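You operate a simulated robot arm through the tools that you are given. There is no shell and no other tool. Be economical: measure what you need, move in short steps, check, and stop when the job is done.

You run a simulated robot arm. Do the job below in one go: nothing can be reset, and whatever is moved stays where it is left.

JOB
Close up under the sink: both doors shut, red catch set, bags drawer in.
Fine: the catch holds the door by the bins, so shut that door first.

The check looks at the end state, three seconds after you hand in, the way a careful person would. Anything else that was tipped, shoved, dropped, spilled or broken makes it a failure.

ROBOT AND FRAMES
A 7-joint arm with a two-finger parallel gripper, fixed in place. Base frame: the origin is at the foot of the arm, x ahead of it, y to its left, z up. Readings come in m, rad, newtons and seconds.
With the tool pointing down near the work surface it reaches from about 0.22 to 0.72 m from the base axis. Its first joint turns from -2.007 to 2.007 rad. Payload 3.91 kg.
Tool frame: the origin (TCP) lies between the finger pads and is the grasp point; the fingertips stand 0.03 m ahead of it; z points along the fingers, y is the line along which they close. Largest opening 0.11 m; finger width 0.02, thickness 0.01; the body of the gripper, 0.048 by 0.112 m, starts 0.055 m behind the TCP.
Orientation is that of the tool frame in the base frame, as a unit quaternion [x, y, z, w]. With the fingers straight down and closing along the base's y, the tool's x points along the base's -x, its y along +y and its z along -z.

CONTROLS
- The arm moves only by the tool arm_command. Its argument "plan" is a list of rows, each an object of numbers (a shift or turn left out is 0, a gripper value left out holds the last): "tx", "ty", "tz": the shift along the base's x, y, z in units of 50 mm (1.0 is 50 mm); "rx", "ry", "rz": the turn, a rotation vector about the base's x, y, z in units of 5 degrees (1.0 is 5 degrees). In form: [{"tx": .., "ty": .., "tz": .., "rx": .., "ry": .., "rz": ..}, ...]. A call has 1 to 10 rows; each row shifts and turns the commanded pose from where the row before left it. "fingers" is the gripper command, from -1 (fully open) to 1 (shut), values between in proportion, set as the call begins (left out, the last holds). A call with a number of a shift or a turn outside -1 to 1 is refused whole. A row lasts 0.2 s, in which the tool goes at most 0.05 m and 0.15 rad; a call with a longer step from one row to the next is refused whole, and so is a gripper value outside its range. Where a pose cannot be reached the arm comes as near as it can. A force on the tool above 40 N (or 10 N above the force at the start of the call, whichever is more), or a blocked arm, ends the call early, and 0.2 s more pass. Each finger travels about 0.108 m/s and halts on what it meets, pressing with about 25 N; the grip force reading is that of the motor and also rises with nothing between the fingers. The clock runs only during rows and for 0.2 s after the last one: add rows that do not move to give the fingers time. It gives the time, the measured TCP pose, the force on the tool (base axes), the opening and the grip force at its end, in the units of the frame above (readings bear some noise).
- Cameras (640 x 400 px; columns grow to the right, rows downward): "scene" is fixed at [0.0505, 0.4948, 1.271]; the picture's right is [-0.49, -0.87, 0.00], its down [-0.51, 0.29, -0.81] and it looks along [0.71, -0.39, -0.59] (base axes); focal length 268 px, centre (320, 200). "wrist" rides on the gripper at [-0.036, 0, -0.057] in the tool frame; the picture's right is [0.00, -1.00, 0.00], its down [0.97, 0.00, -0.24] and it looks along [0.24, 0.00, 0.97] (tool axes); focal length 218 px, centre (320, 200). There is no depth. A picture from a camera that has moved, and an enlarged one, comes with that camera's place and axes in the base frame and with its lens. The place of the scene camera against the robot may be out by one fixed shift of up to 0.012 m in any direction.
- capture(camera): a new picture of that camera. The clock stands still meanwhile.
- raise_lower(by): slides the trunk up (or, below 0, down) by that many m; the arm rides with it, the base frame stays. It gives what a move gives, with no picture.
- enlarge(camera, box): a new picture of the part [left, top, right, bottom] of that camera's present view, enlarged. The clock stands still meanwhile.
- hand_in(): hands the job in; it is judged then, once.

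Go step by step. Nothing tells you positions but the pictures and the camera data: compare them with the known pose of the tool, close in by small moves and look again before you grip or let go. The budget is 120 turns and 84 pictures, counting those below and the enlarged ones. Unless the task says otherwise, let go and move clear before handing in, and close with one line.

The tools are called after ">>>" as a command line: name --argument value ..., lists and objects as JSON in quotes. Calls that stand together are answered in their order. arm_command: Moves the arm, as the interface text tells. Its arguments: {"type":"object","properties":{"plan":{"type":"array","items":{"type":"object","properties":{"tx":{"type":"number"},"ty":{"type":"number"},"tz":{"type":"number"},"rx":{"type":"number"},"ry":{"type":"number"},"rz":{"type":"number"}}}},"fingers":{"type":"number"}},"required":["plan"]} The other tools are called the same way: raise_lower (by) slides the trunk up or down; capture (camera) takes a picture; enlarge (camera, box) takes an enlarged picture of a part of a camera's view; hand_in () hands the job in.

At the start:

```text
clock: 0.0
ee_pos: [0.6426, 0.1176, 1.0407]
ee_rot: [0.0, 1.0, 0.0, 0.001]
force: [-1.0, -0.1, 0.3]
opening: 0.1098
gripper_force: 0.1
trunk travel left (down, up): [-0.575, 0.415]
```

scene: 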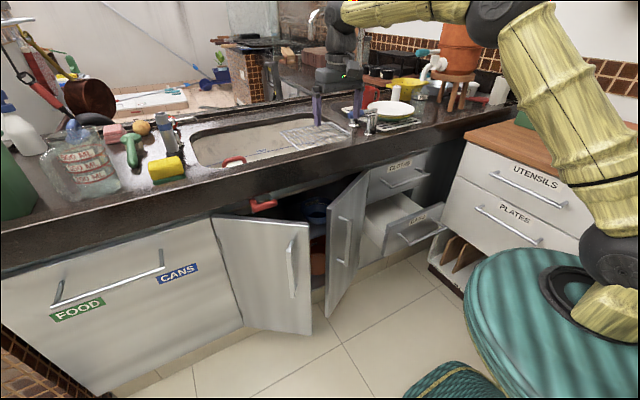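
wrist: 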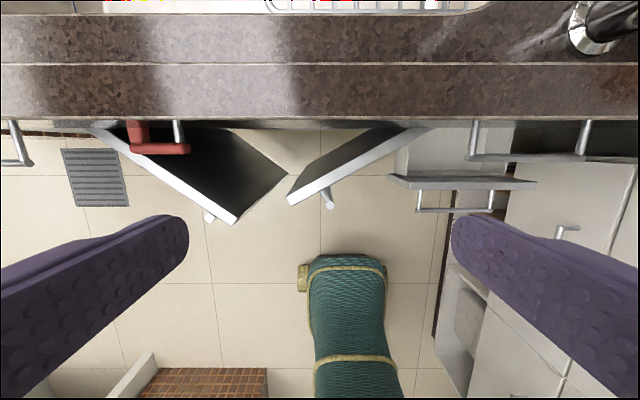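

I see two half-open doors under the sink, a red catch near the left door's top, and a partly open drawer to the right. I'll look closer before moving.

>>> enlarge --camera "scene" --box '[200, 140, 460, 340]'

>>> enlarge --camera "wrist" --box '[60, 100, 560, 260]'

```text
2.00 times, centred on (330, 240) of scene
camera zoom: at [0.0505, 0.4948, 1.271], right [-0.49, -0.87, 0.0], down [-0.51, 0.29, -0.81], along [0.71, -0.39, -0.59], focal length 536 px, centre (300, 120)
```

zoom: 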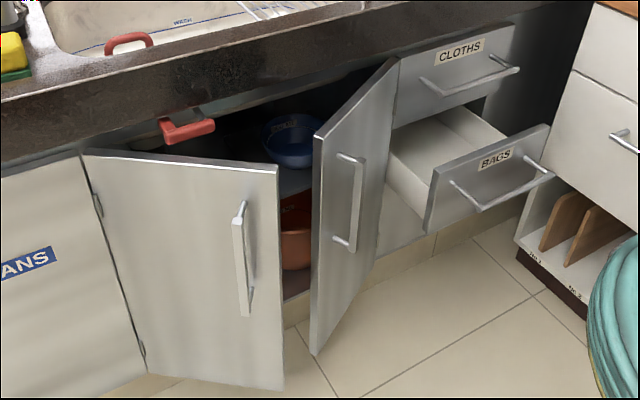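

```text
1.28 times, centred on (310, 180) of wrist
camera zoom: at [0.6779, 0.1175, 1.0989], right [0.0, -1.0, 0.0], down [-0.97, 0.0, 0.24], along [-0.24, 0.0, -0.97], focal length 279 px, centre (333, 226)
```

zoom: 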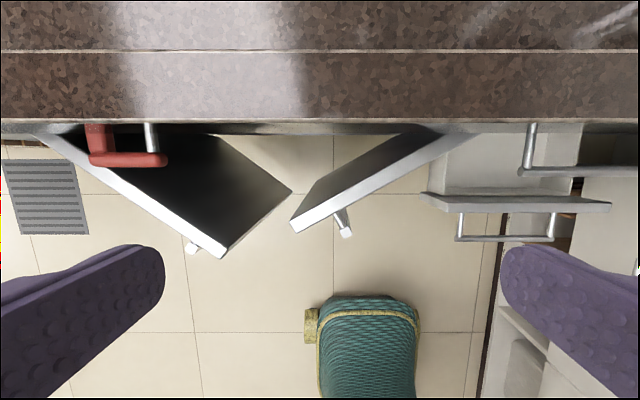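

The left door (by the FOOD/CANS bins) hinges at about y=0.48 and the right door at about y=-0.08, both with front face x≈0.73 and top z≈0.78. The catch is near (0.68, 0.33, 0.8). I'll back off and turn the tool to point forward.

>>> arm_command --plan '[{"tx": -0.5, "ry": -1}, {"tx": -0.5, "ry": -1}, {"tx": -0.5, "ry": -1}, {"tx": -0.5, "ry": -1}, {"tx": -0.4, "ry": -1}, {"tx": -0.4, "ry": -1}, {"tx": -0.4, "ry": -1}, {"tx": -0.4, "ry": -1}, {"tx": -0.2, "ry": -1}]' --fingers 1

>>> arm_command --plan '[{"ry": -1}, {"ry": -1}, {"ry": -1}, {"ry": -1}, {"ry": -1}, {"ry": -1}, {"ry": -1}, {"ry": -1}, {"ry": -1}]'

>>> capture --camera "wrist"

```text
clock: 2.0
ee_pos: [0.4504, 0.1187, 1.0428]
ee_rot: [-0.001, 0.924, 0.001, 0.383]
force: [0.0, 0.1, 0.3]
opening: 0.0
gripper_force: 24.8
trunk travel left (down, up): [-0.575, 0.415]
```

```text
clock: 4.0
ee_pos: [0.4952, 0.145, 1.0656]
ee_rot: [0.001, 0.706, 0.0, 0.708]
force: [-0.3, 0.5, 0.5]
opening: 0.0
gripper_force: 25.0
out of reach, approached as far as the arm can: row 4, 5, 6, 7, 8, 9
trunk travel left (down, up): [-0.575, 0.415]
```

```text
79 pictures are left
camera wrist: at [0.4389, 0.1445, 1.1008], right [0.0, -1.0, 0.0], down [-0.24, 0.0, -0.97], along [0.97, 0.0, -0.24], focal length 218 px, centre (320, 200)
```

wrist: 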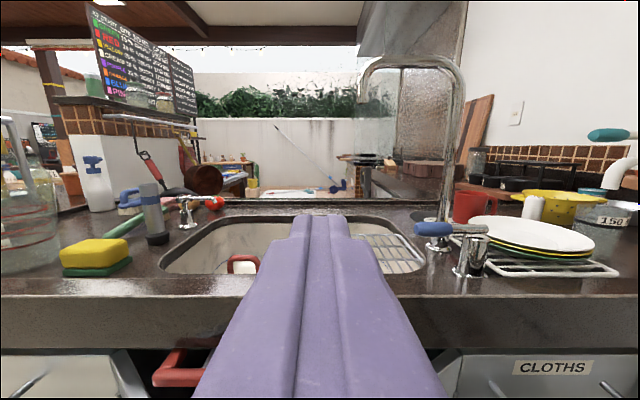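

The tool now points forward at x≈0.495, clear of the doors. I'll lower the trunk to look under the counter.

>>> raise_lower --by -0.22

>>> capture --camera "wrist"

>>> capture --camera "scene"

```text
clock: 6.3
ee_pos: [0.4957, 0.1445, 0.8446]
ee_rot: [0.001, 0.707, -0.001, 0.707]
force: [0.0, 1.1, -0.6]
opening: 0.0
gripper_force: 25.0
trunk travel left (down, up): [-0.355, 0.635]
```

```text
78 pictures are left
camera wrist: at [0.4387, 0.1442, 0.8808], right [0.0, -1.0, 0.0], down [-0.24, 0.0, -0.97], along [0.97, 0.0, -0.24], focal length 218 px, centre (320, 200)
```

wrist: 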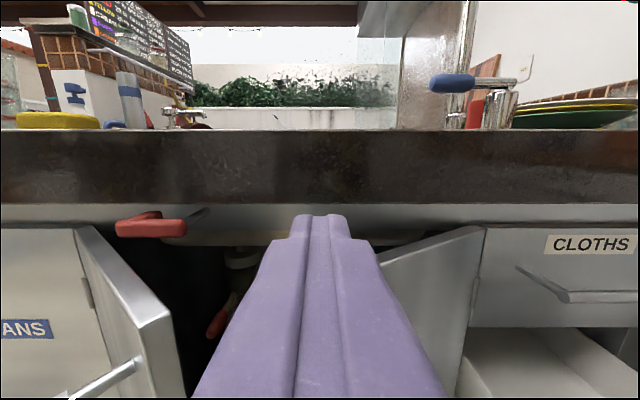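

```text
77 pictures are left
```

scene: 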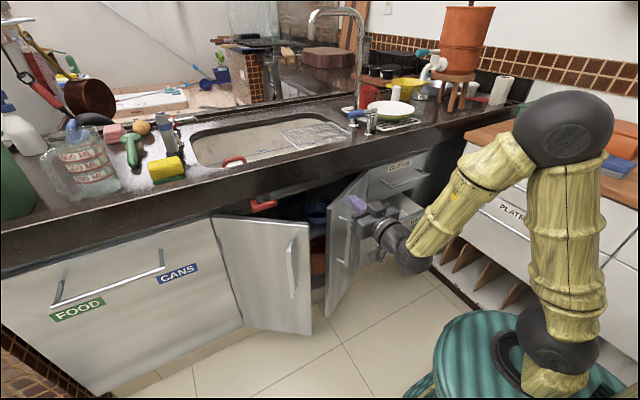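

The catch is visible now; I'll enlarge it.

>>> enlarge --camera "wrist" --box '[60, 180, 260, 305]'

>>> enlarge --camera "scene" --box '[225, 175, 325, 237]'

```text
3.20 times, centred on (160, 242) of wrist
camera zoom: at [0.4387, 0.1442, 0.8808], right [0.0, -1.0, 0.0], down [-0.24, 0.0, -0.97], along [0.97, 0.0, -0.24], focal length 698 px, centre (832, 64)
```

zoom: 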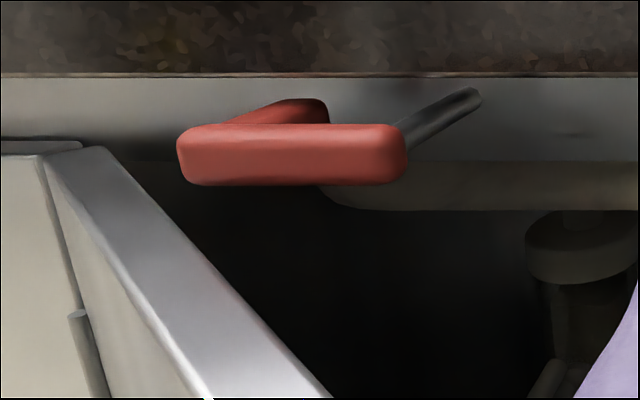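

```text
6.40 times, centred on (275, 206) of scene
camera zoom: at [0.0505, 0.4948, 1.271], right [-0.49, -0.87, 0.0], down [-0.51, 0.29, -0.81], along [0.71, -0.39, -0.59], focal length 1715 px, centre (608, 162)
```

zoom: 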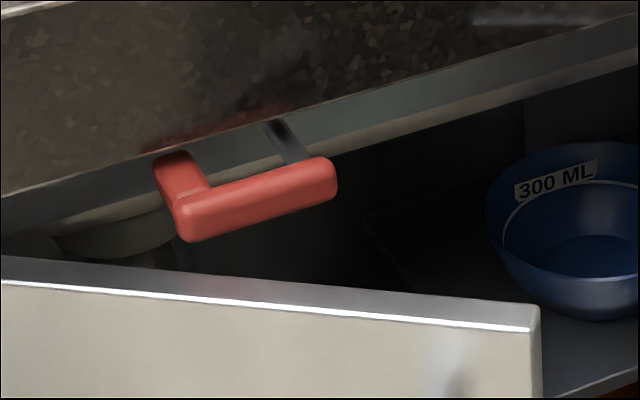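

The catch pivots on a pin at its right end (y≈0.30), and its left arm swings down over the door. I'll move left and down to push the left door below its handle, around z≈0.42.

>>> arm_command --plan '[{"ty": 0.7}, {"ty": 0.7}, {"ty": 0.7}, {"ty": 0.7}, {"ty": 0.7}]'

>>> raise_lower --by -0.34

>>> capture --camera "wrist"

>>> capture --camera "scene"

```text
clock: 7.5
ee_pos: [0.4959, 0.3235, 0.846]
ee_rot: [0.0, 0.707, 0.0, 0.707]
force: [-0.1, -0.6, 0.2]
opening: 0.0
gripper_force: 24.7
trunk travel left (down, up): [-0.355, 0.635]
```

```text
clock: 10.9
ee_pos: [0.4957, 0.3223, 0.5065]
ee_rot: [0.001, 0.707, -0.001, 0.707]
force: [0.3, 0.2, 0.2]
opening: 0.0
gripper_force: 25.0
trunk travel left (down, up): [-0.015, 0.975]
```

```text
74 pictures are left
camera wrist: at [0.4385, 0.3224, 0.5418], right [0.0, -1.0, 0.0], down [-0.24, 0.0, -0.97], along [0.97, 0.0, -0.24], focal length 218 px, centre (320, 200)
```

wrist: 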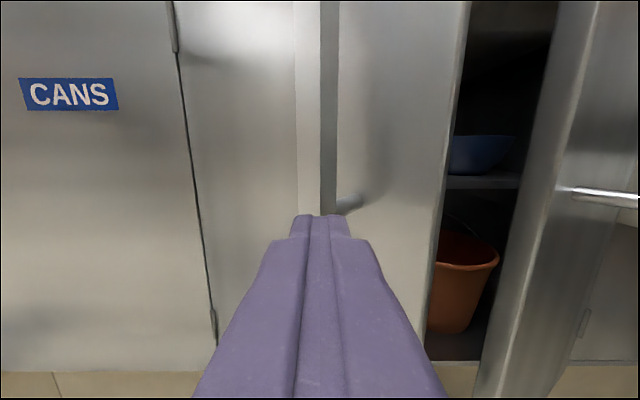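

```text
73 pictures are left
```

scene: 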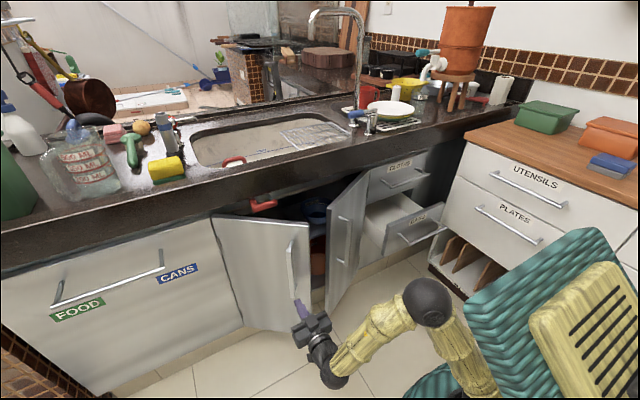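

The handle's bottom is at z≈0.50, just above the fingertips. I'll lower 0.1 m.

>>> arm_command --plan '[{"tz": -0.5}, {"tz": -0.5}, {"tz": -0.5}, {"tz": -0.5}]'

>>> capture --camera "wrist"

```text
clock: 11.9
ee_pos: [0.4939, 0.3212, 0.4052]
ee_rot: [0.0, 0.707, 0.0, 0.707]
force: [-0.9, 0.8, 0.1]
opening: 0.0002
gripper_force: 25.6
trunk travel left (down, up): [-0.015, 0.975]
```

```text
72 pictures are left
camera wrist: at [0.437, 0.3216, 0.4407], right [0.0, -1.0, 0.0], down [-0.24, 0.0, -0.97], along [0.97, 0.0, -0.24], focal length 218 px, centre (320, 200)
```

wrist: 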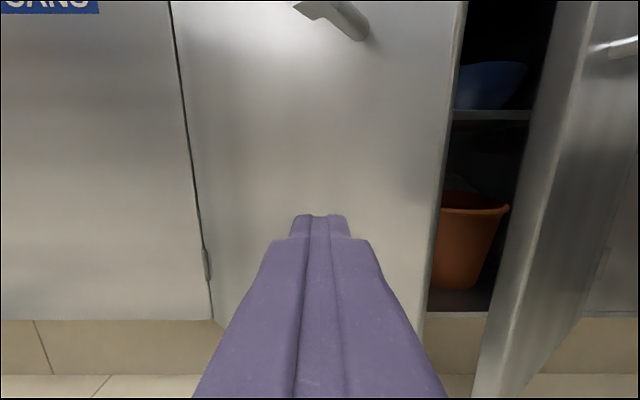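

Clear of the handle. Pushing the left door forward now in small steps.

>>> arm_command --plan '[{"tx": 0.4}, {"tx": 0.4}, {"tx": 0.4}, {"tx": 0.4, "ty": -0.05}, {"tx": 0.4, "ty": -0.1}, {"tx": 0.4, "ty": -0.1}, {"tx": 0.4, "ty": -0.1}, {"tx": 0.4, "ty": -0.1}]'

>>> capture --camera "wrist"

```text
clock: 13.7
ee_pos: [0.6541, 0.3002, 0.4048]
ee_rot: [0.001, 0.707, -0.001, 0.707]
force: [0.7, 0.2, 1.0]
opening: 0.0
gripper_force: 24.9
trunk travel left (down, up): [-0.015, 0.975]
```

```text
71 pictures are left
camera wrist: at [0.5973, 0.3003, 0.4405], right [0.0, -1.0, 0.0], down [-0.24, 0.0, -0.97], along [0.97, 0.0, -0.24], focal length 218 px, centre (320, 200)
```

wrist: 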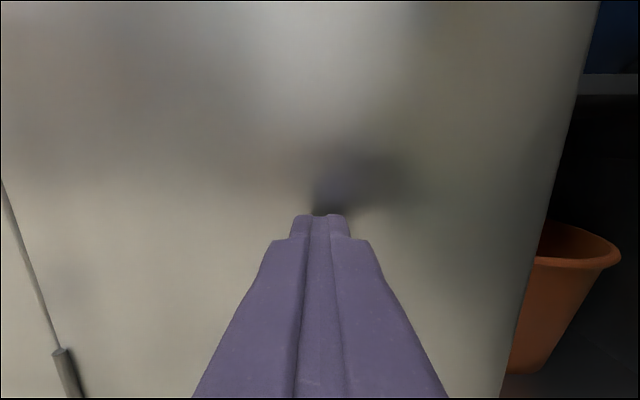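

The door is swinging with the push. Continuing until it meets its stop.

>>> arm_command --plan '[{"tx": 0.2, "ty": -0.05}, {"tx": 0.2, "ty": -0.05}, {"tx": 0.2}, {"tx": 0.15}, {"tx": 0.15}, {"tx": 0.1}, {"tx": 0.1}]'

>>> capture --camera "scene"

>>> capture --camera "wrist"

```text
clock: 14.8
ee_pos: [0.6938, 0.2942, 0.4033]
ee_rot: [0.002, 0.707, -0.001, 0.707]
force: [-18.5, -6.7, 5.7]
opening: 0.0
gripper_force: 24.6
trunk travel left (down, up): [-0.015, 0.975]
stopped in row 5: the force on the tool passed its limit (the readings are from after the stop); the commanded pose is now the measured one
```

```text
70 pictures are left
```

scene: 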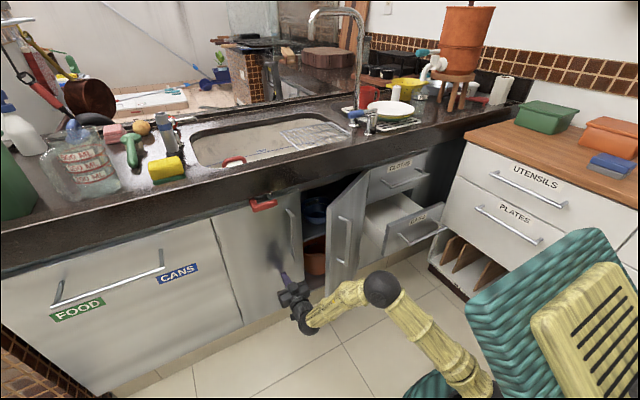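

```text
69 pictures are left
camera wrist: at [0.6371, 0.2952, 0.4405], right [0.0, -1.0, 0.0], down [-0.24, 0.0, -0.97], along [0.97, 0.0, -0.24], focal length 218 px, centre (320, 200)
```

wrist: 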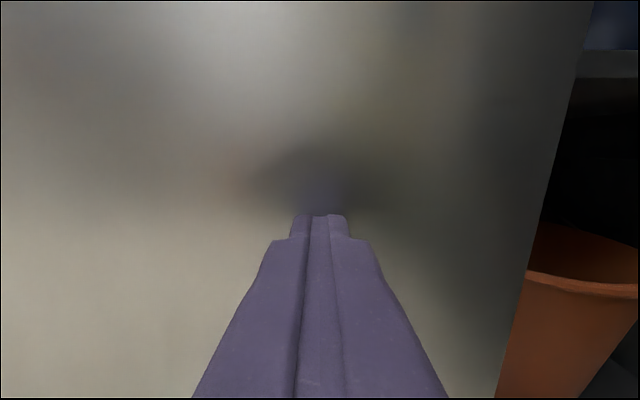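

The push met resistance at tip x≈0.724. Checking whether the door is fully shut.

>>> enlarge --camera "scene" --box '[190, 170, 350, 270]'

```text
4.00 times, centred on (270, 220) of scene
camera zoom: at [0.0505, 0.4948, 1.271], right [-0.49, -0.87, 0.0], down [-0.51, 0.29, -0.81], along [0.71, -0.39, -0.59], focal length 1072 px, centre (520, 120)
```

zoom: 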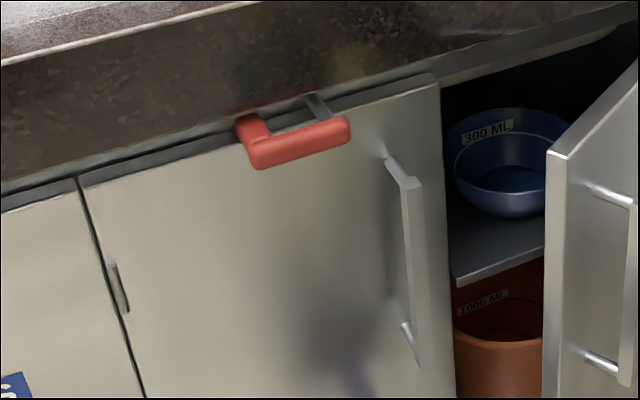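

The door now lies flush at x≈0.74. I'll back off, raise up to catch height and look at the catch.

>>> arm_command --plan '[{"tx": -0.3}, {"tx": -0.6}, {"tx": -0.8}, {"tx": -0.8}, {"tx": -0.8}, {"tz": 0.5}, {"tz": 0.5}]'

>>> raise_lower --by 0.36

>>> capture --camera "wrist"

>>> enlarge --camera "scene" --box '[190, 170, 350, 270]'

```text
clock: 16.4
ee_pos: [0.5292, 0.2958, 0.4533]
ee_rot: [0.001, 0.708, -0.001, 0.706]
force: [0.5, -0.1, -1.0]
opening: 0.0
gripper_force: 25.4
trunk travel left (down, up): [-0.015, 0.975]
```

```text
clock: 19.9
ee_pos: [0.5296, 0.2962, 0.8121]
ee_rot: [0.001, 0.709, -0.001, 0.706]
force: [0.7, 0.4, -0.3]
opening: 0.0
gripper_force: 25.3
trunk travel left (down, up): [-0.375, 0.615]
```

```text
67 pictures are left
camera wrist: at [0.4728, 0.2965, 0.8481], right [0.0, -1.0, 0.0], down [-0.24, 0.0, -0.97], along [0.97, 0.0, -0.24], focal length 218 px, centre (320, 200)
```

wrist: 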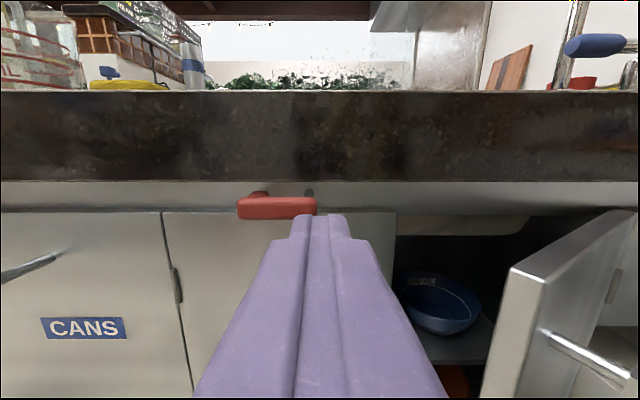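

```text
4.00 times, centred on (270, 220) of scene
camera zoom: at [0.0505, 0.4948, 1.271], right [-0.49, -0.87, 0.0], down [-0.51, 0.29, -0.81], along [0.71, -0.39, -0.59], focal length 1072 px, centre (520, 120)
```

zoom: 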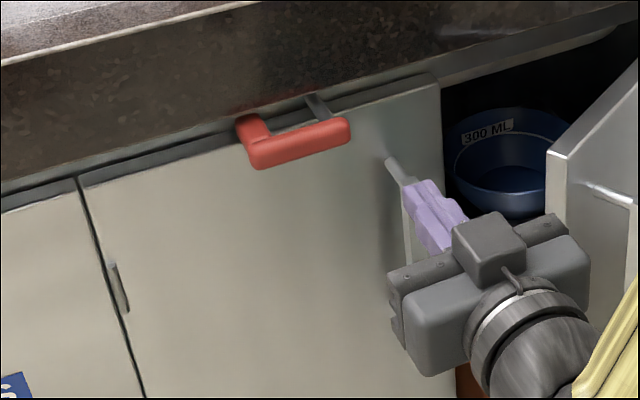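

The bar spans y≈0.30–0.384 at z≈0.786, with its front at x≈0.68. I'll place the fingertips over its left end, then check before pressing down.

>>> arm_command --plan '[{"ty": 0.7, "tz": 0.4}, {"ty": 0.7}, {"tx": 0.7}, {"tx": 0.7}, {"tx": 0.6}, {"tx": 0.5}]'

>>> capture --camera "wrist"

>>> enlarge --camera "scene" --box '[190, 160, 350, 260]'

```text
clock: 21.4
ee_pos: [0.6551, 0.3667, 0.8307]
ee_rot: [0.001, 0.708, -0.001, 0.706]
force: [0.5, -0.5, -1.2]
opening: 0.0004
gripper_force: 25.0
trunk travel left (down, up): [-0.375, 0.615]
```

```text
65 pictures are left
camera wrist: at [0.5985, 0.3668, 0.8677], right [0.0, -1.0, 0.0], down [-0.24, 0.0, -0.97], along [0.97, 0.0, -0.24], focal length 218 px, centre (320, 200)
```

wrist: 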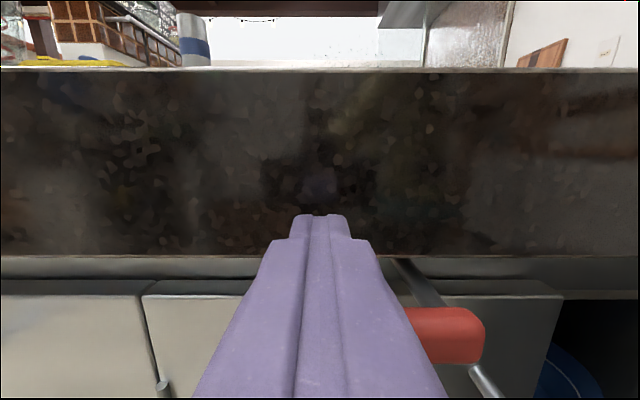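

```text
4.00 times, centred on (270, 210) of scene
camera zoom: at [0.0505, 0.4948, 1.271], right [-0.49, -0.87, 0.0], down [-0.51, 0.29, -0.81], along [0.71, -0.39, -0.59], focal length 1072 px, centre (520, 160)
```

zoom: 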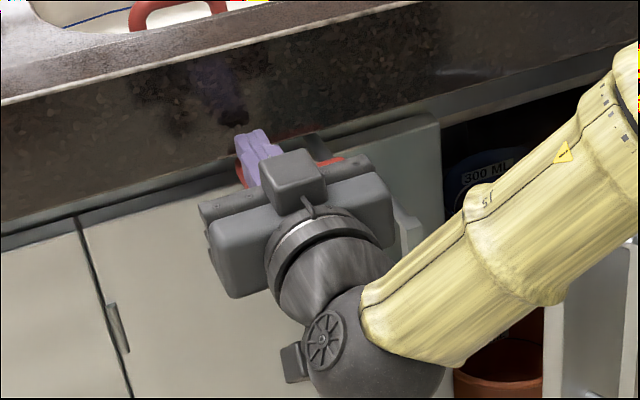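

Fingertips are about 1 cm in front of the counter edge and above the bar's left end. I'll follow the arc downwards.

>>> arm_command --plan '[{"tz": -0.3}, {"tz": -0.3}, {"tz": -0.25}, {"tz": -0.25, "ty": -0.05}, {"tz": -0.3, "ty": -0.12}, {"tz": -0.25, "ty": -0.12}]'

>>> capture --camera "wrist"

>>> enlarge --camera "scene" --box '[190, 160, 350, 260]'

```text
clock: 22.8
ee_pos: [0.6563, 0.3512, 0.7491]
ee_rot: [0.001, 0.709, -0.002, 0.706]
force: [0.3, -0.2, -0.6]
opening: 0.0
gripper_force: 25.3
trunk travel left (down, up): [-0.375, 0.615]
```

```text
63 pictures are left
camera wrist: at [0.5984, 0.3519, 0.7851], right [0.0, -1.0, 0.0], down [-0.24, 0.0, -0.97], along [0.97, 0.0, -0.24], focal length 218 px, centre (320, 200)
```

wrist: 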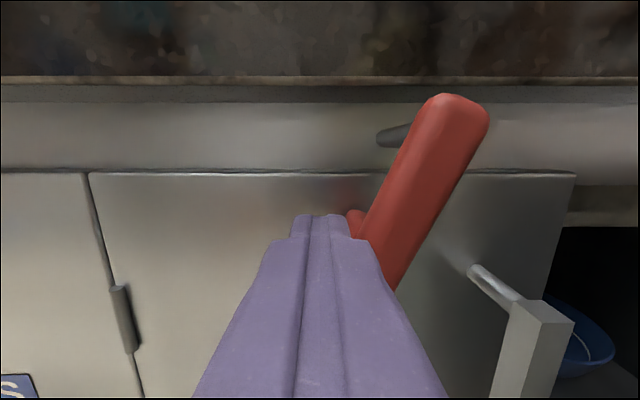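

```text
4.00 times, centred on (270, 210) of scene
camera zoom: at [0.0505, 0.4948, 1.271], right [-0.49, -0.87, 0.0], down [-0.51, 0.29, -0.81], along [0.71, -0.39, -0.59], focal length 1072 px, centre (520, 160)
```

zoom: 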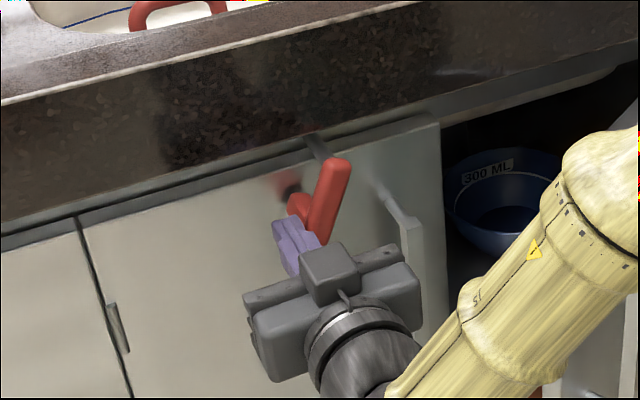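

The catch is swinging down nicely. Continuing to vertical.

>>> arm_command --plan '[{"tz": -0.18, "ty": -0.2}, {"tz": -0.15, "ty": -0.2}, {"ty": -0.12}]'

>>> capture --camera "wrist"

>>> enlarge --camera "scene" --box '[190, 160, 350, 260]'

```text
clock: 23.6
ee_pos: [0.6545, 0.3294, 0.7333]
ee_rot: [-0.002, 0.708, 0.001, 0.706]
force: [14.3, 24.5, 3.7]
opening: 0.0001
gripper_force: 25.0
trunk travel left (down, up): [-0.375, 0.615]
```

```text
61 pictures are left
camera wrist: at [0.5978, 0.3291, 0.7695], right [0.01, -1.0, 0.0], down [-0.24, 0.0, -0.97], along [0.97, 0.0, -0.24], focal length 218 px, centre (320, 200)
```

wrist: 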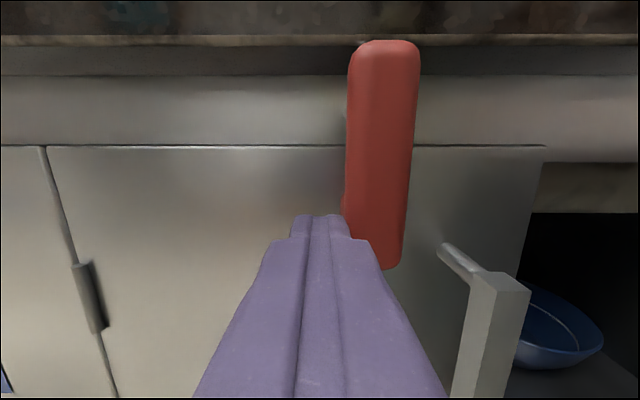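

```text
4.00 times, centred on (270, 210) of scene
camera zoom: at [0.0505, 0.4948, 1.271], right [-0.49, -0.87, 0.0], down [-0.51, 0.29, -0.81], along [0.71, -0.39, -0.59], focal length 1072 px, centre (520, 160)
```

zoom: 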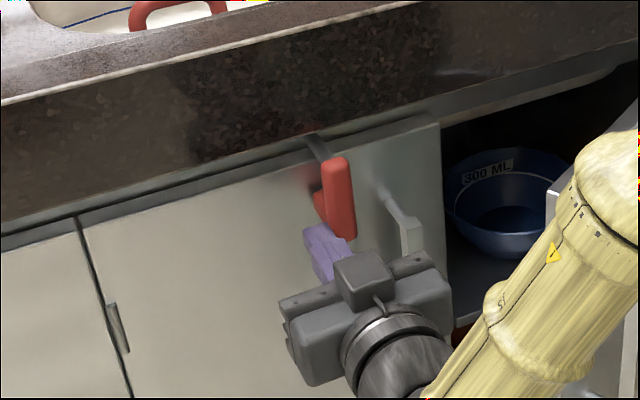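

The catch is vertical over the door and has met a stop. I'll release sideways, back off, and go down to the right door below its handle.

>>> arm_command --plan '[{"ty": 0.3}, {"tx": -0.4, "ty": 0.1}, {"tx": -0.8}, {"tx": -0.8}, {"tx": -0.8}, {"tx": -0.3}]'

>>> raise_lower --by -0.3

>>> arm_command --plan '[{"ty": -0.8}, {"ty": -0.8}, {"ty": -0.8}, {"ty": -0.8}, {"ty": -0.8}, {"ty": -0.7}, {"tz": -0.3}]'

>>> capture --camera "wrist"

>>> capture --camera "scene"

```text
clock: 24.9
ee_pos: [0.4998, 0.3462, 0.7334]
ee_rot: [0.001, 0.708, -0.002, 0.706]
force: [-0.2, -0.1, -0.9]
opening: 0.0
gripper_force: 24.1
trunk travel left (down, up): [-0.375, 0.615]
```

```text
clock: 27.9
ee_pos: [0.4997, 0.347, 0.4324]
ee_rot: [0.001, 0.709, -0.001, 0.706]
force: [-0.5, -0.2, 0.0]
opening: 0.0
gripper_force: 24.7
trunk travel left (down, up): [-0.075, 0.915]
```

```text
clock: 29.6
ee_pos: [0.5144, 0.1205, 0.4149]
ee_rot: [0.001, 0.708, -0.001, 0.707]
force: [0.2, 0.9, 0.2]
opening: 0.0001
gripper_force: 25.0
out of reach, approached as far as the arm can: row 6
trunk travel left (down, up): [-0.075, 0.915]
```

```text
59 pictures are left
camera wrist: at [0.4573, 0.1193, 0.451], right [0.0, -1.0, 0.0], down [-0.24, 0.0, -0.97], along [0.97, 0.0, -0.24], focal length 218 px, centre (320, 200)
```

wrist: 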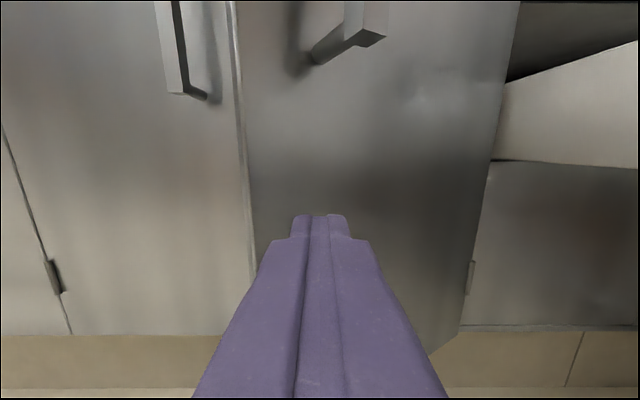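

```text
58 pictures are left
```

scene: 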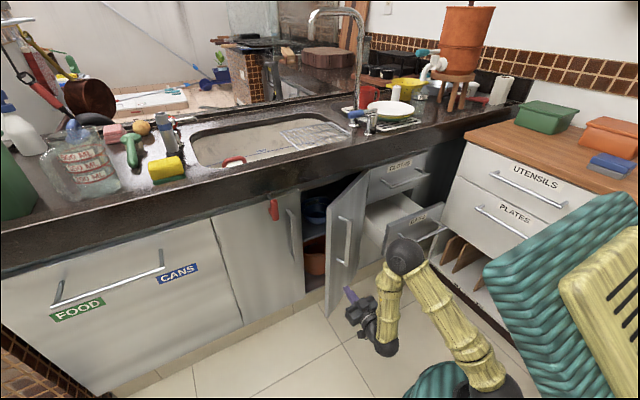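

The left door and catch look right. The fingertips face the right door below its handle, so I'll push it forward.

>>> arm_command --plan '[{"tx": 0.4}, {"tx": 0.4}, {"tx": 0.4}, {"tx": 0.4}, {"tx": 0.4}, {"tx": 0.4}, {"tx": 0.3}, {"tx": 0.3}]'

>>> capture --camera "wrist"

>>> capture --camera "scene"

```text
clock: 31.4
ee_pos: [0.6663, 0.1185, 0.4129]
ee_rot: [0.0, 0.709, -0.001, 0.706]
force: [-0.3, 0.6, 0.7]
opening: 0.0002
gripper_force: 25.3
trunk travel left (down, up): [-0.075, 0.915]
```

```text
57 pictures are left
camera wrist: at [0.6083, 0.1189, 0.4495], right [0.0, -1.0, 0.0], down [-0.24, 0.0, -0.97], along [0.97, 0.0, -0.24], focal length 218 px, centre (320, 200)
```

wrist: 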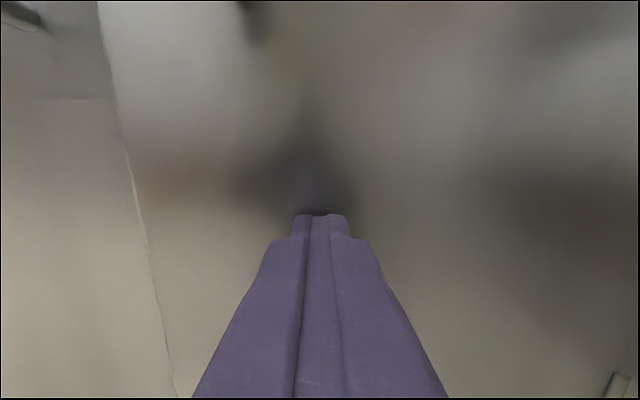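

```text
56 pictures are left
```

scene: 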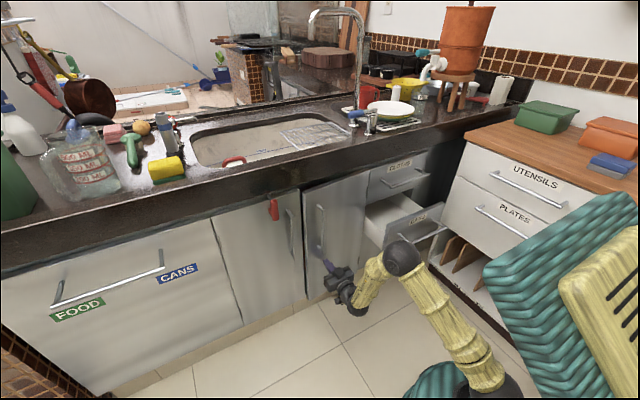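

Nearly shut. Pushing on to the stop.

>>> arm_command --plan '[{"tx": 0.2}, {"tx": 0.2}, {"tx": 0.15}, {"tx": 0.15}, {"tx": 0.1}, {"tx": 0.1}]'

>>> enlarge --camera "scene" --box '[200, 140, 460, 302]'

```text
clock: 32.3
ee_pos: [0.6929, 0.1188, 0.4137]
ee_rot: [0.003, 0.709, -0.004, 0.705]
force: [-23.3, -3.3, 7.8]
opening: 0.0001
gripper_force: 24.7
trunk travel left (down, up): [-0.075, 0.915]
stopped in row 4: the force on the tool passed its limit (the readings are from after the stop); the commanded pose is now the measured one
```

```text
2.46 times, centred on (330, 221) of scene
camera zoom: at [0.0505, 0.4948, 1.271], right [-0.49, -0.87, 0.0], down [-0.51, 0.29, -0.81], along [0.71, -0.39, -0.59], focal length 660 px, centre (295, 148)
```

zoom: 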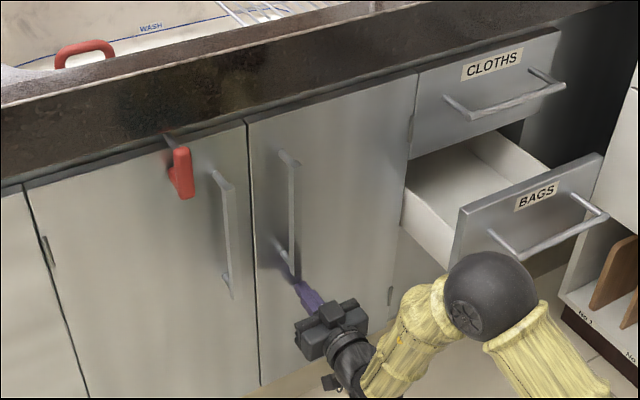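

Both doors flush (tip stopped at x≈0.723 in both cases). I'll back off, raise above the drawer, then move right for the BAGS drawer.

>>> arm_command --plan '[{"tx": -0.3}, {"tx": -0.6}, {"tx": -0.8}, {"tx": -0.8}, {"tx": -0.8}, {"tx": -0.2}]'

>>> raise_lower --by 0.3

>>> arm_command --plan '[{"ty": -0.8}, {"ty": -0.8}, {"ty": -0.8}, {"ty": -0.8}, {"ty": -0.8}]'

>>> capture --camera "wrist"

>>> capture --camera "scene"

```text
clock: 33.7
ee_pos: [0.5179, 0.1184, 0.4141]
ee_rot: [0.003, 0.71, -0.004, 0.704]
force: [0.2, 0.3, 0.2]
opening: 0.0001
gripper_force: 25.7
trunk travel left (down, up): [-0.075, 0.915]
```

```text
clock: 36.7
ee_pos: [0.5177, 0.1188, 0.7126]
ee_rot: [0.003, 0.71, -0.004, 0.704]
force: [-0.8, -0.2, 0.3]
opening: 0.0
gripper_force: 24.9
trunk travel left (down, up): [-0.375, 0.615]
```

```text
clock: 37.9
ee_pos: [0.5268, 0.0754, 0.7191]
ee_rot: [0.008, 0.71, -0.01, 0.704]
force: [-1.0, 0.6, 0.2]
opening: 0.0
gripper_force: 24.7
out of reach, approached as far as the arm can: row 1, 2, 3, 4, 5
trunk travel left (down, up): [-0.375, 0.615]
```

```text
54 pictures are left
camera wrist: at [0.4696, 0.0774, 0.7553], right [-0.03, -1.0, 0.0], down [-0.25, 0.0, -0.97], along [0.97, -0.03, -0.25], focal length 218 px, centre (320, 200)
```

wrist: 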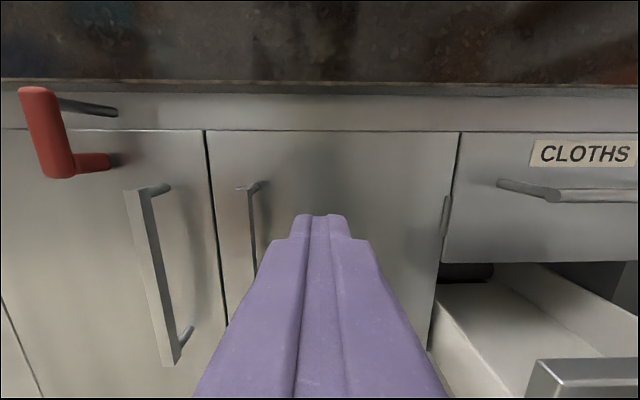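

```text
53 pictures are left
```

scene: 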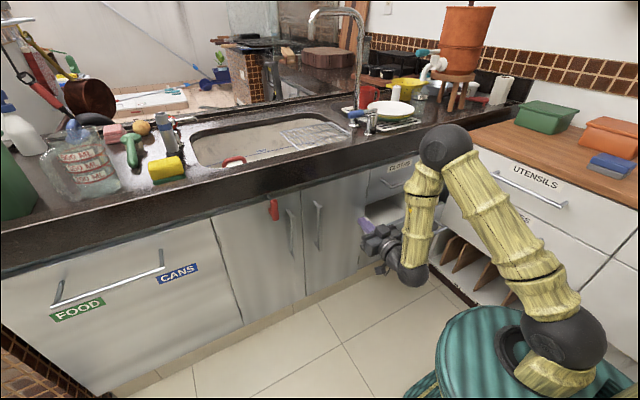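

The catch and both doors look good. The arm can't fold this close at y≈0, so I'll move a bit forward (above the drawer) before sliding right.

>>> arm_command --plan '[{"tx": 0.7}, {"tx": 0.7}]'

```text
clock: 38.5
ee_pos: [0.5918, 0.0941, 0.7208]
ee_rot: [0.005, 0.71, -0.007, 0.704]
force: [-0.1, -1.1, 0.0]
opening: 0.0001
gripper_force: 25.3
out of reach, approached as far as the arm can: row 1, 2
trunk travel left (down, up): [-0.375, 0.615]
```

Still limited sideways; I'll see whether small sideways steps work from here.

>>> arm_command --plan '[{"ty": -0.3}, {"ty": -0.3}, {"ty": -0.3}]'

>>> capture --camera "scene"

```text
clock: 39.3
ee_pos: [0.5822, 0.0904, 0.7287]
ee_rot: [0.005, 0.711, -0.008, 0.703]
force: [0.4, -0.2, -0.2]
opening: 0.0
gripper_force: 25.5
out of reach, approached as far as the arm can: row 1, 2, 3
trunk travel left (down, up): [-0.375, 0.615]
```

```text
52 pictures are left
```

scene: 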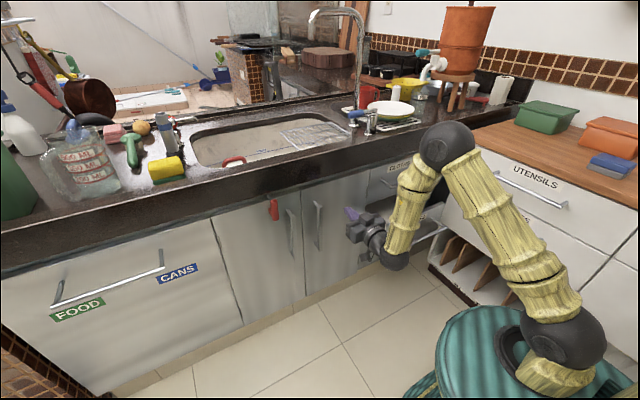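

A wrist joint limit blocks pointing straight ahead at y<0.09. I'll pitch the tool downward 30° and yaw it right, following the arm's natural direction.

>>> arm_command --plan '[{"ry": 1, "tx": -0.2, "tz": 0.1}, {"ry": 1, "tx": -0.2, "tz": 0.1}, {"ry": 1}, {"ry": 1}, {"ry": 1}, {"ry": 1}]'

>>> arm_command --plan '[{"ty": -0.4, "rz": -1}, {"ty": -0.4, "rz": -1}, {"ty": -0.4, "rz": -1}, {"ty": -0.4, "rz": -1}]'

```text
clock: 40.7
ee_pos: [0.5648, 0.0908, 0.7387]
ee_rot: [0.002, 0.869, -0.005, 0.495]
force: [0.2, -0.3, 0.8]
opening: 0.0003
gripper_force: 25.4
trunk travel left (down, up): [-0.375, 0.615]
```

```text
clock: 41.7
ee_pos: [0.5653, 0.0106, 0.7405]
ee_rot: [0.153, 0.854, -0.09, 0.489]
force: [-0.4, -0.5, 1.1]
opening: 0.0
gripper_force: 24.9
trunk travel left (down, up): [-0.375, 0.615]
```

That works. Continuing to the right, above the drawer.

>>> arm_command --plan '[{"ty": -0.6}, {"ty": -0.6}, {"ty": -0.6}, {"ty": -0.6}, {"ty": -0.6}, {"ty": -0.6}, {"ty": -0.6}]'

>>> capture --camera "wrist"

>>> capture --camera "scene"

```text
clock: 43.3
ee_pos: [0.5655, -0.2006, 0.7382]
ee_rot: [0.153, 0.854, -0.091, 0.488]
force: [-0.3, -0.9, -0.9]
opening: 0.0
gripper_force: 24.8
trunk travel left (down, up): [-0.375, 0.615]
```

```text
51 pictures are left
camera wrist: at [0.5387, -0.1894, 0.7982], right [-0.35, -0.94, 0.01], down [-0.66, 0.24, -0.71], along [0.67, -0.25, -0.7], focal length 218 px, centre (320, 200)
```

wrist: 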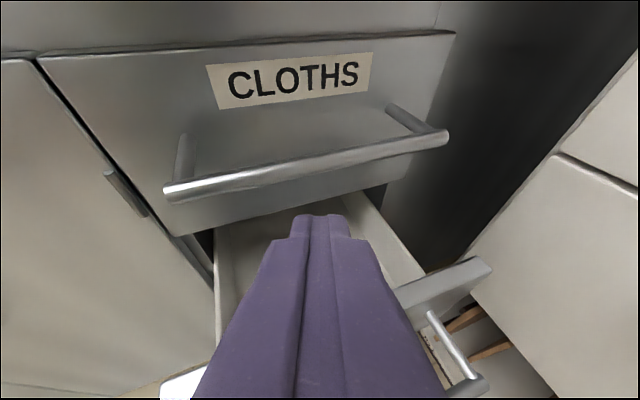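

```text
50 pictures are left
```

scene: 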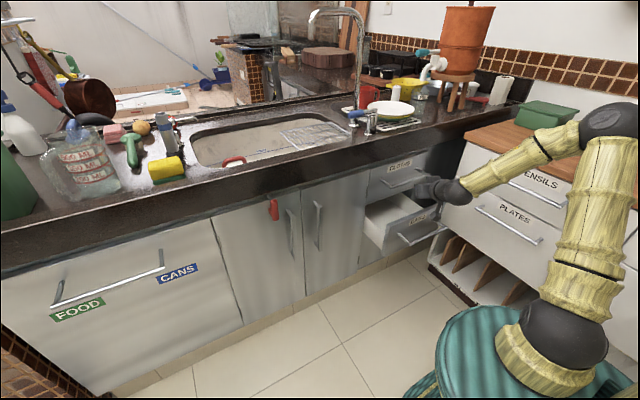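

I'll pull back in front of the drawer handle and lower a bit, then look.

>>> arm_command --plan '[{"tx": -0.7}, {"tx": -0.7}, {"tx": -0.7}, {"tz": -0.5}, {"tz": -0.5}, {"tz": -0.5}]'

>>> capture --camera "wrist"

>>> capture --camera "scene"

```text
clock: 44.7
ee_pos: [0.4701, -0.2031, 0.6652]
ee_rot: [0.152, 0.855, -0.091, 0.488]
force: [0.4, 0.4, 0.0]
opening: 0.0
gripper_force: 24.7
out of reach, approached as far as the arm can: row 3, 4
trunk travel left (down, up): [-0.375, 0.615]
```

```text
49 pictures are left
camera wrist: at [0.4409, -0.1912, 0.7256], right [-0.35, -0.94, 0.01], down [-0.66, 0.24, -0.71], along [0.67, -0.25, -0.7], focal length 218 px, centre (320, 200)
```

wrist: 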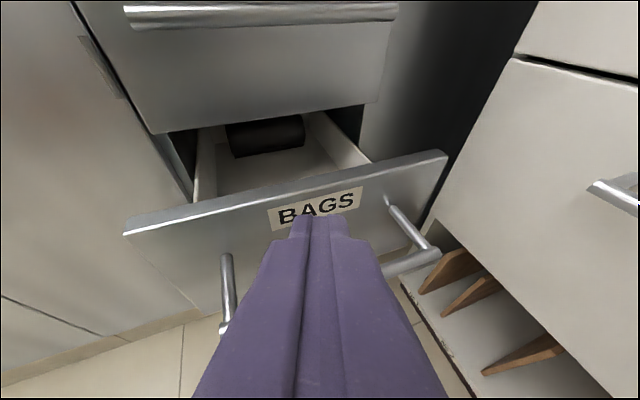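

```text
48 pictures are left
```

scene: 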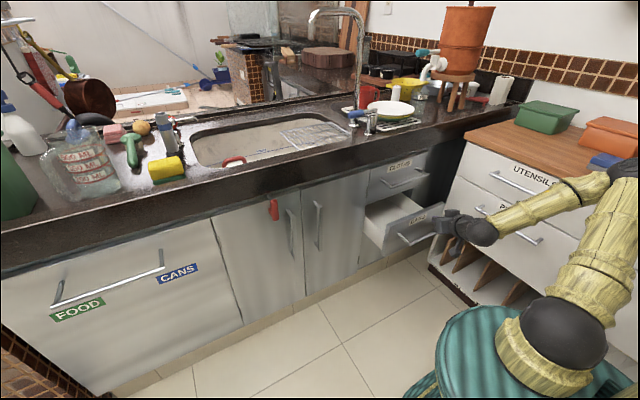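

The label area of the drawer front (z≈0.585, y≈-0.23), above its handle, is a good pushing spot. I'll lower to that height, then advance.

>>> arm_command --plan '[{"tz": -0.4}, {"tz": -0.4}, {"tz": -0.45, "ty": -0.1}, {"tx": 0.4, "ty": -0.1}, {"tx": 0.4}]'

>>> capture --camera "wrist"

>>> enlarge --camera "scene" --box '[340, 130, 500, 270]'

```text
clock: 45.9
ee_pos: [0.5058, -0.2123, 0.6048]
ee_rot: [0.152, 0.854, -0.09, 0.489]
force: [-0.2, 0.2, -0.5]
opening: 0.0002
gripper_force: 25.5
trunk travel left (down, up): [-0.375, 0.615]
```

```text
47 pictures are left
camera wrist: at [0.477, -0.2016, 0.6647], right [-0.35, -0.94, 0.01], down [-0.66, 0.24, -0.72], along [0.67, -0.25, -0.7], focal length 218 px, centre (320, 200)
```

wrist: 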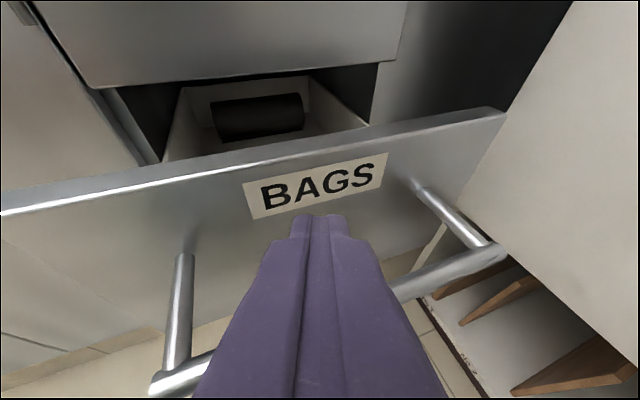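

```text
2.86 times, centred on (420, 200) of scene
camera zoom: at [0.0505, 0.4948, 1.271], right [-0.49, -0.87, 0.0], down [-0.51, 0.29, -0.81], along [0.71, -0.39, -0.59], focal length 766 px, centre (34, 200)
```

zoom: 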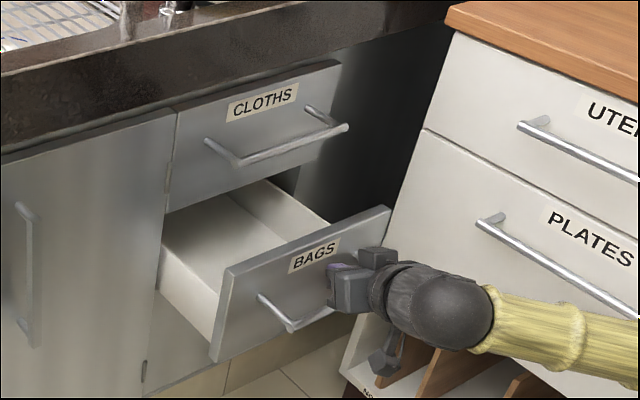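

The fingertips are above the handle bar (bar z≈0.54) and will meet the face just below the label. Pushing in.

>>> arm_command --plan '[{"tx": 0.4}, {"tx": 0.4}, {"tx": 0.4}, {"tx": 0.4}, {"tx": 0.4}, {"tx": 0.4}]'

>>> capture --camera "wrist"

>>> capture --camera "scene"

```text
clock: 47.3
ee_pos: [0.6247, -0.2127, 0.5998]
ee_rot: [0.152, 0.855, -0.089, 0.487]
force: [-0.3, 0.4, -0.3]
opening: 0.0
gripper_force: 25.1
trunk travel left (down, up): [-0.375, 0.615]
```

```text
45 pictures are left
camera wrist: at [0.5954, -0.2024, 0.66], right [-0.35, -0.94, 0.0], down [-0.66, 0.24, -0.71], along [0.67, -0.25, -0.7], focal length 218 px, centre (320, 200)
```

wrist: 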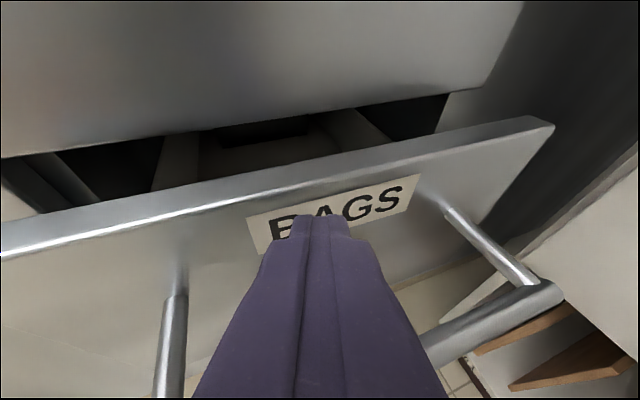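

```text
44 pictures are left
```

scene: 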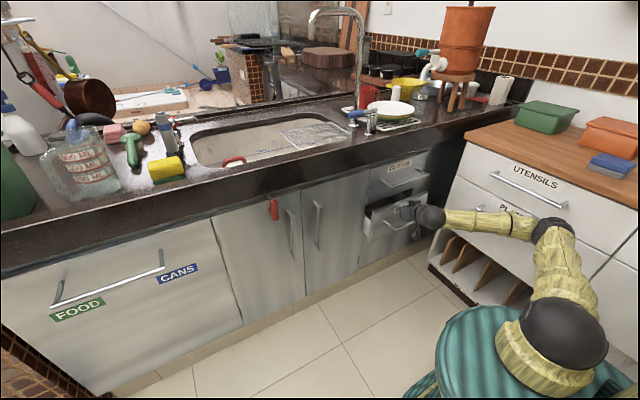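

The drawer is moving in, with about 0.08 m to go. I want to check the elbow's clearance to the UTENSILS/PLATES handles before continuing.

>>> enlarge --camera "scene" --box '[380, 130, 640, 292]'

```text
2.46 times, centred on (510, 211) of scene
camera zoom: at [0.0505, 0.4948, 1.271], right [-0.49, -0.87, 0.0], down [-0.51, 0.29, -0.81], along [0.71, -0.39, -0.59], focal length 660 px, centre (-148, 173)
```

zoom: 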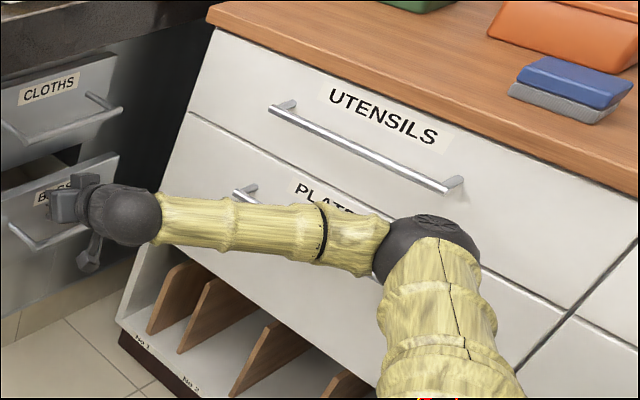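

The elbow seems roughly 3+ cm from the cabinet handles and moves away from them as the arm extends. Continuing in smaller steps.

>>> arm_command --plan '[{"tx": 0.3}, {"tx": 0.3}, {"tx": 0.3}]'

>>> enlarge --camera "scene" --box '[340, 130, 640, 317]'

>>> capture --camera "wrist"

```text
clock: 48.1
ee_pos: [0.6711, -0.2135, 0.6025]
ee_rot: [0.154, 0.854, -0.091, 0.489]
force: [-0.3, 0.3, 0.2]
opening: 0.0
gripper_force: 24.8
trunk travel left (down, up): [-0.375, 0.615]
```

```text
2.13 times, centred on (490, 224) of scene
camera zoom: at [0.0505, 0.4948, 1.271], right [-0.49, -0.87, 0.0], down [-0.51, 0.29, -0.81], along [0.71, -0.39, -0.59], focal length 572 px, centre (-43, 150)
```

zoom: 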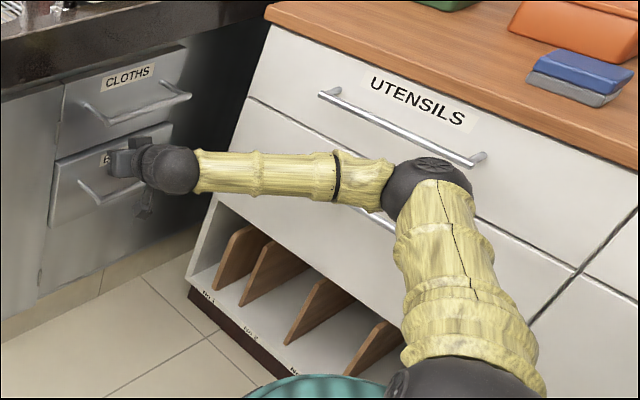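

```text
41 pictures are left
camera wrist: at [0.6418, -0.2018, 0.6621], right [-0.35, -0.94, 0.01], down [-0.66, 0.24, -0.72], along [0.67, -0.25, -0.7], focal length 218 px, centre (320, 200)
```

wrist: 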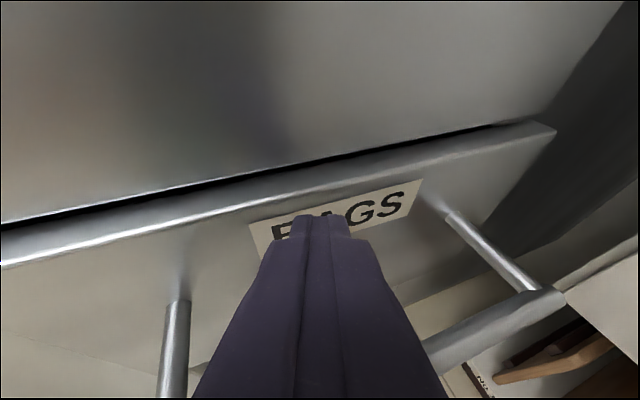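

About 2–3 cm left. Continuing to the stop.

>>> arm_command --plan '[{"tx": 0.2}, {"tx": 0.2}, {"tx": 0.15}, {"tx": 0.15}, {"tx": 0.1}]'

>>> capture --camera "wrist"

>>> enlarge --camera "scene" --box '[340, 130, 640, 317]'

```text
clock: 49.0
ee_pos: [0.6929, -0.212, 0.6014]
ee_rot: [0.153, 0.856, -0.09, 0.486]
force: [-29.0, 5.5, 9.8]
opening: 0.0
gripper_force: 25.0
trunk travel left (down, up): [-0.375, 0.615]
stopped in row 4: the force on the tool passed its limit (the readings are from after the stop); the commanded pose is now the measured one
```

```text
40 pictures are left
camera wrist: at [0.6641, -0.2011, 0.6621], right [-0.35, -0.94, 0.01], down [-0.66, 0.24, -0.71], along [0.66, -0.25, -0.7], focal length 218 px, centre (320, 200)
```

wrist: 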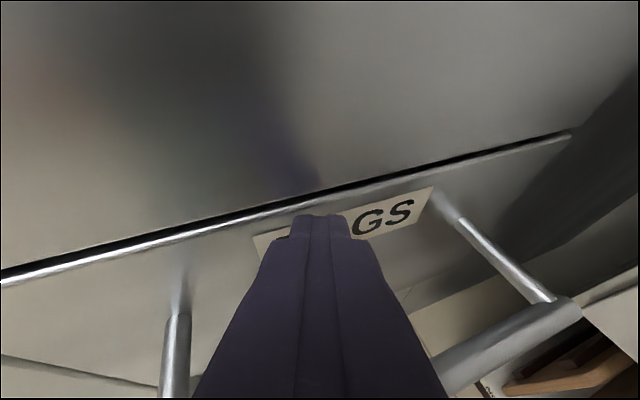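

```text
2.13 times, centred on (490, 224) of scene
camera zoom: at [0.0505, 0.4948, 1.271], right [-0.49, -0.87, 0.0], down [-0.51, 0.29, -0.81], along [0.71, -0.39, -0.59], focal length 572 px, centre (-43, 150)
```

zoom: 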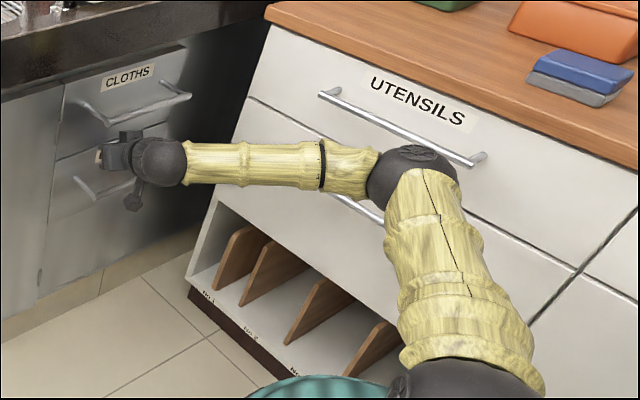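

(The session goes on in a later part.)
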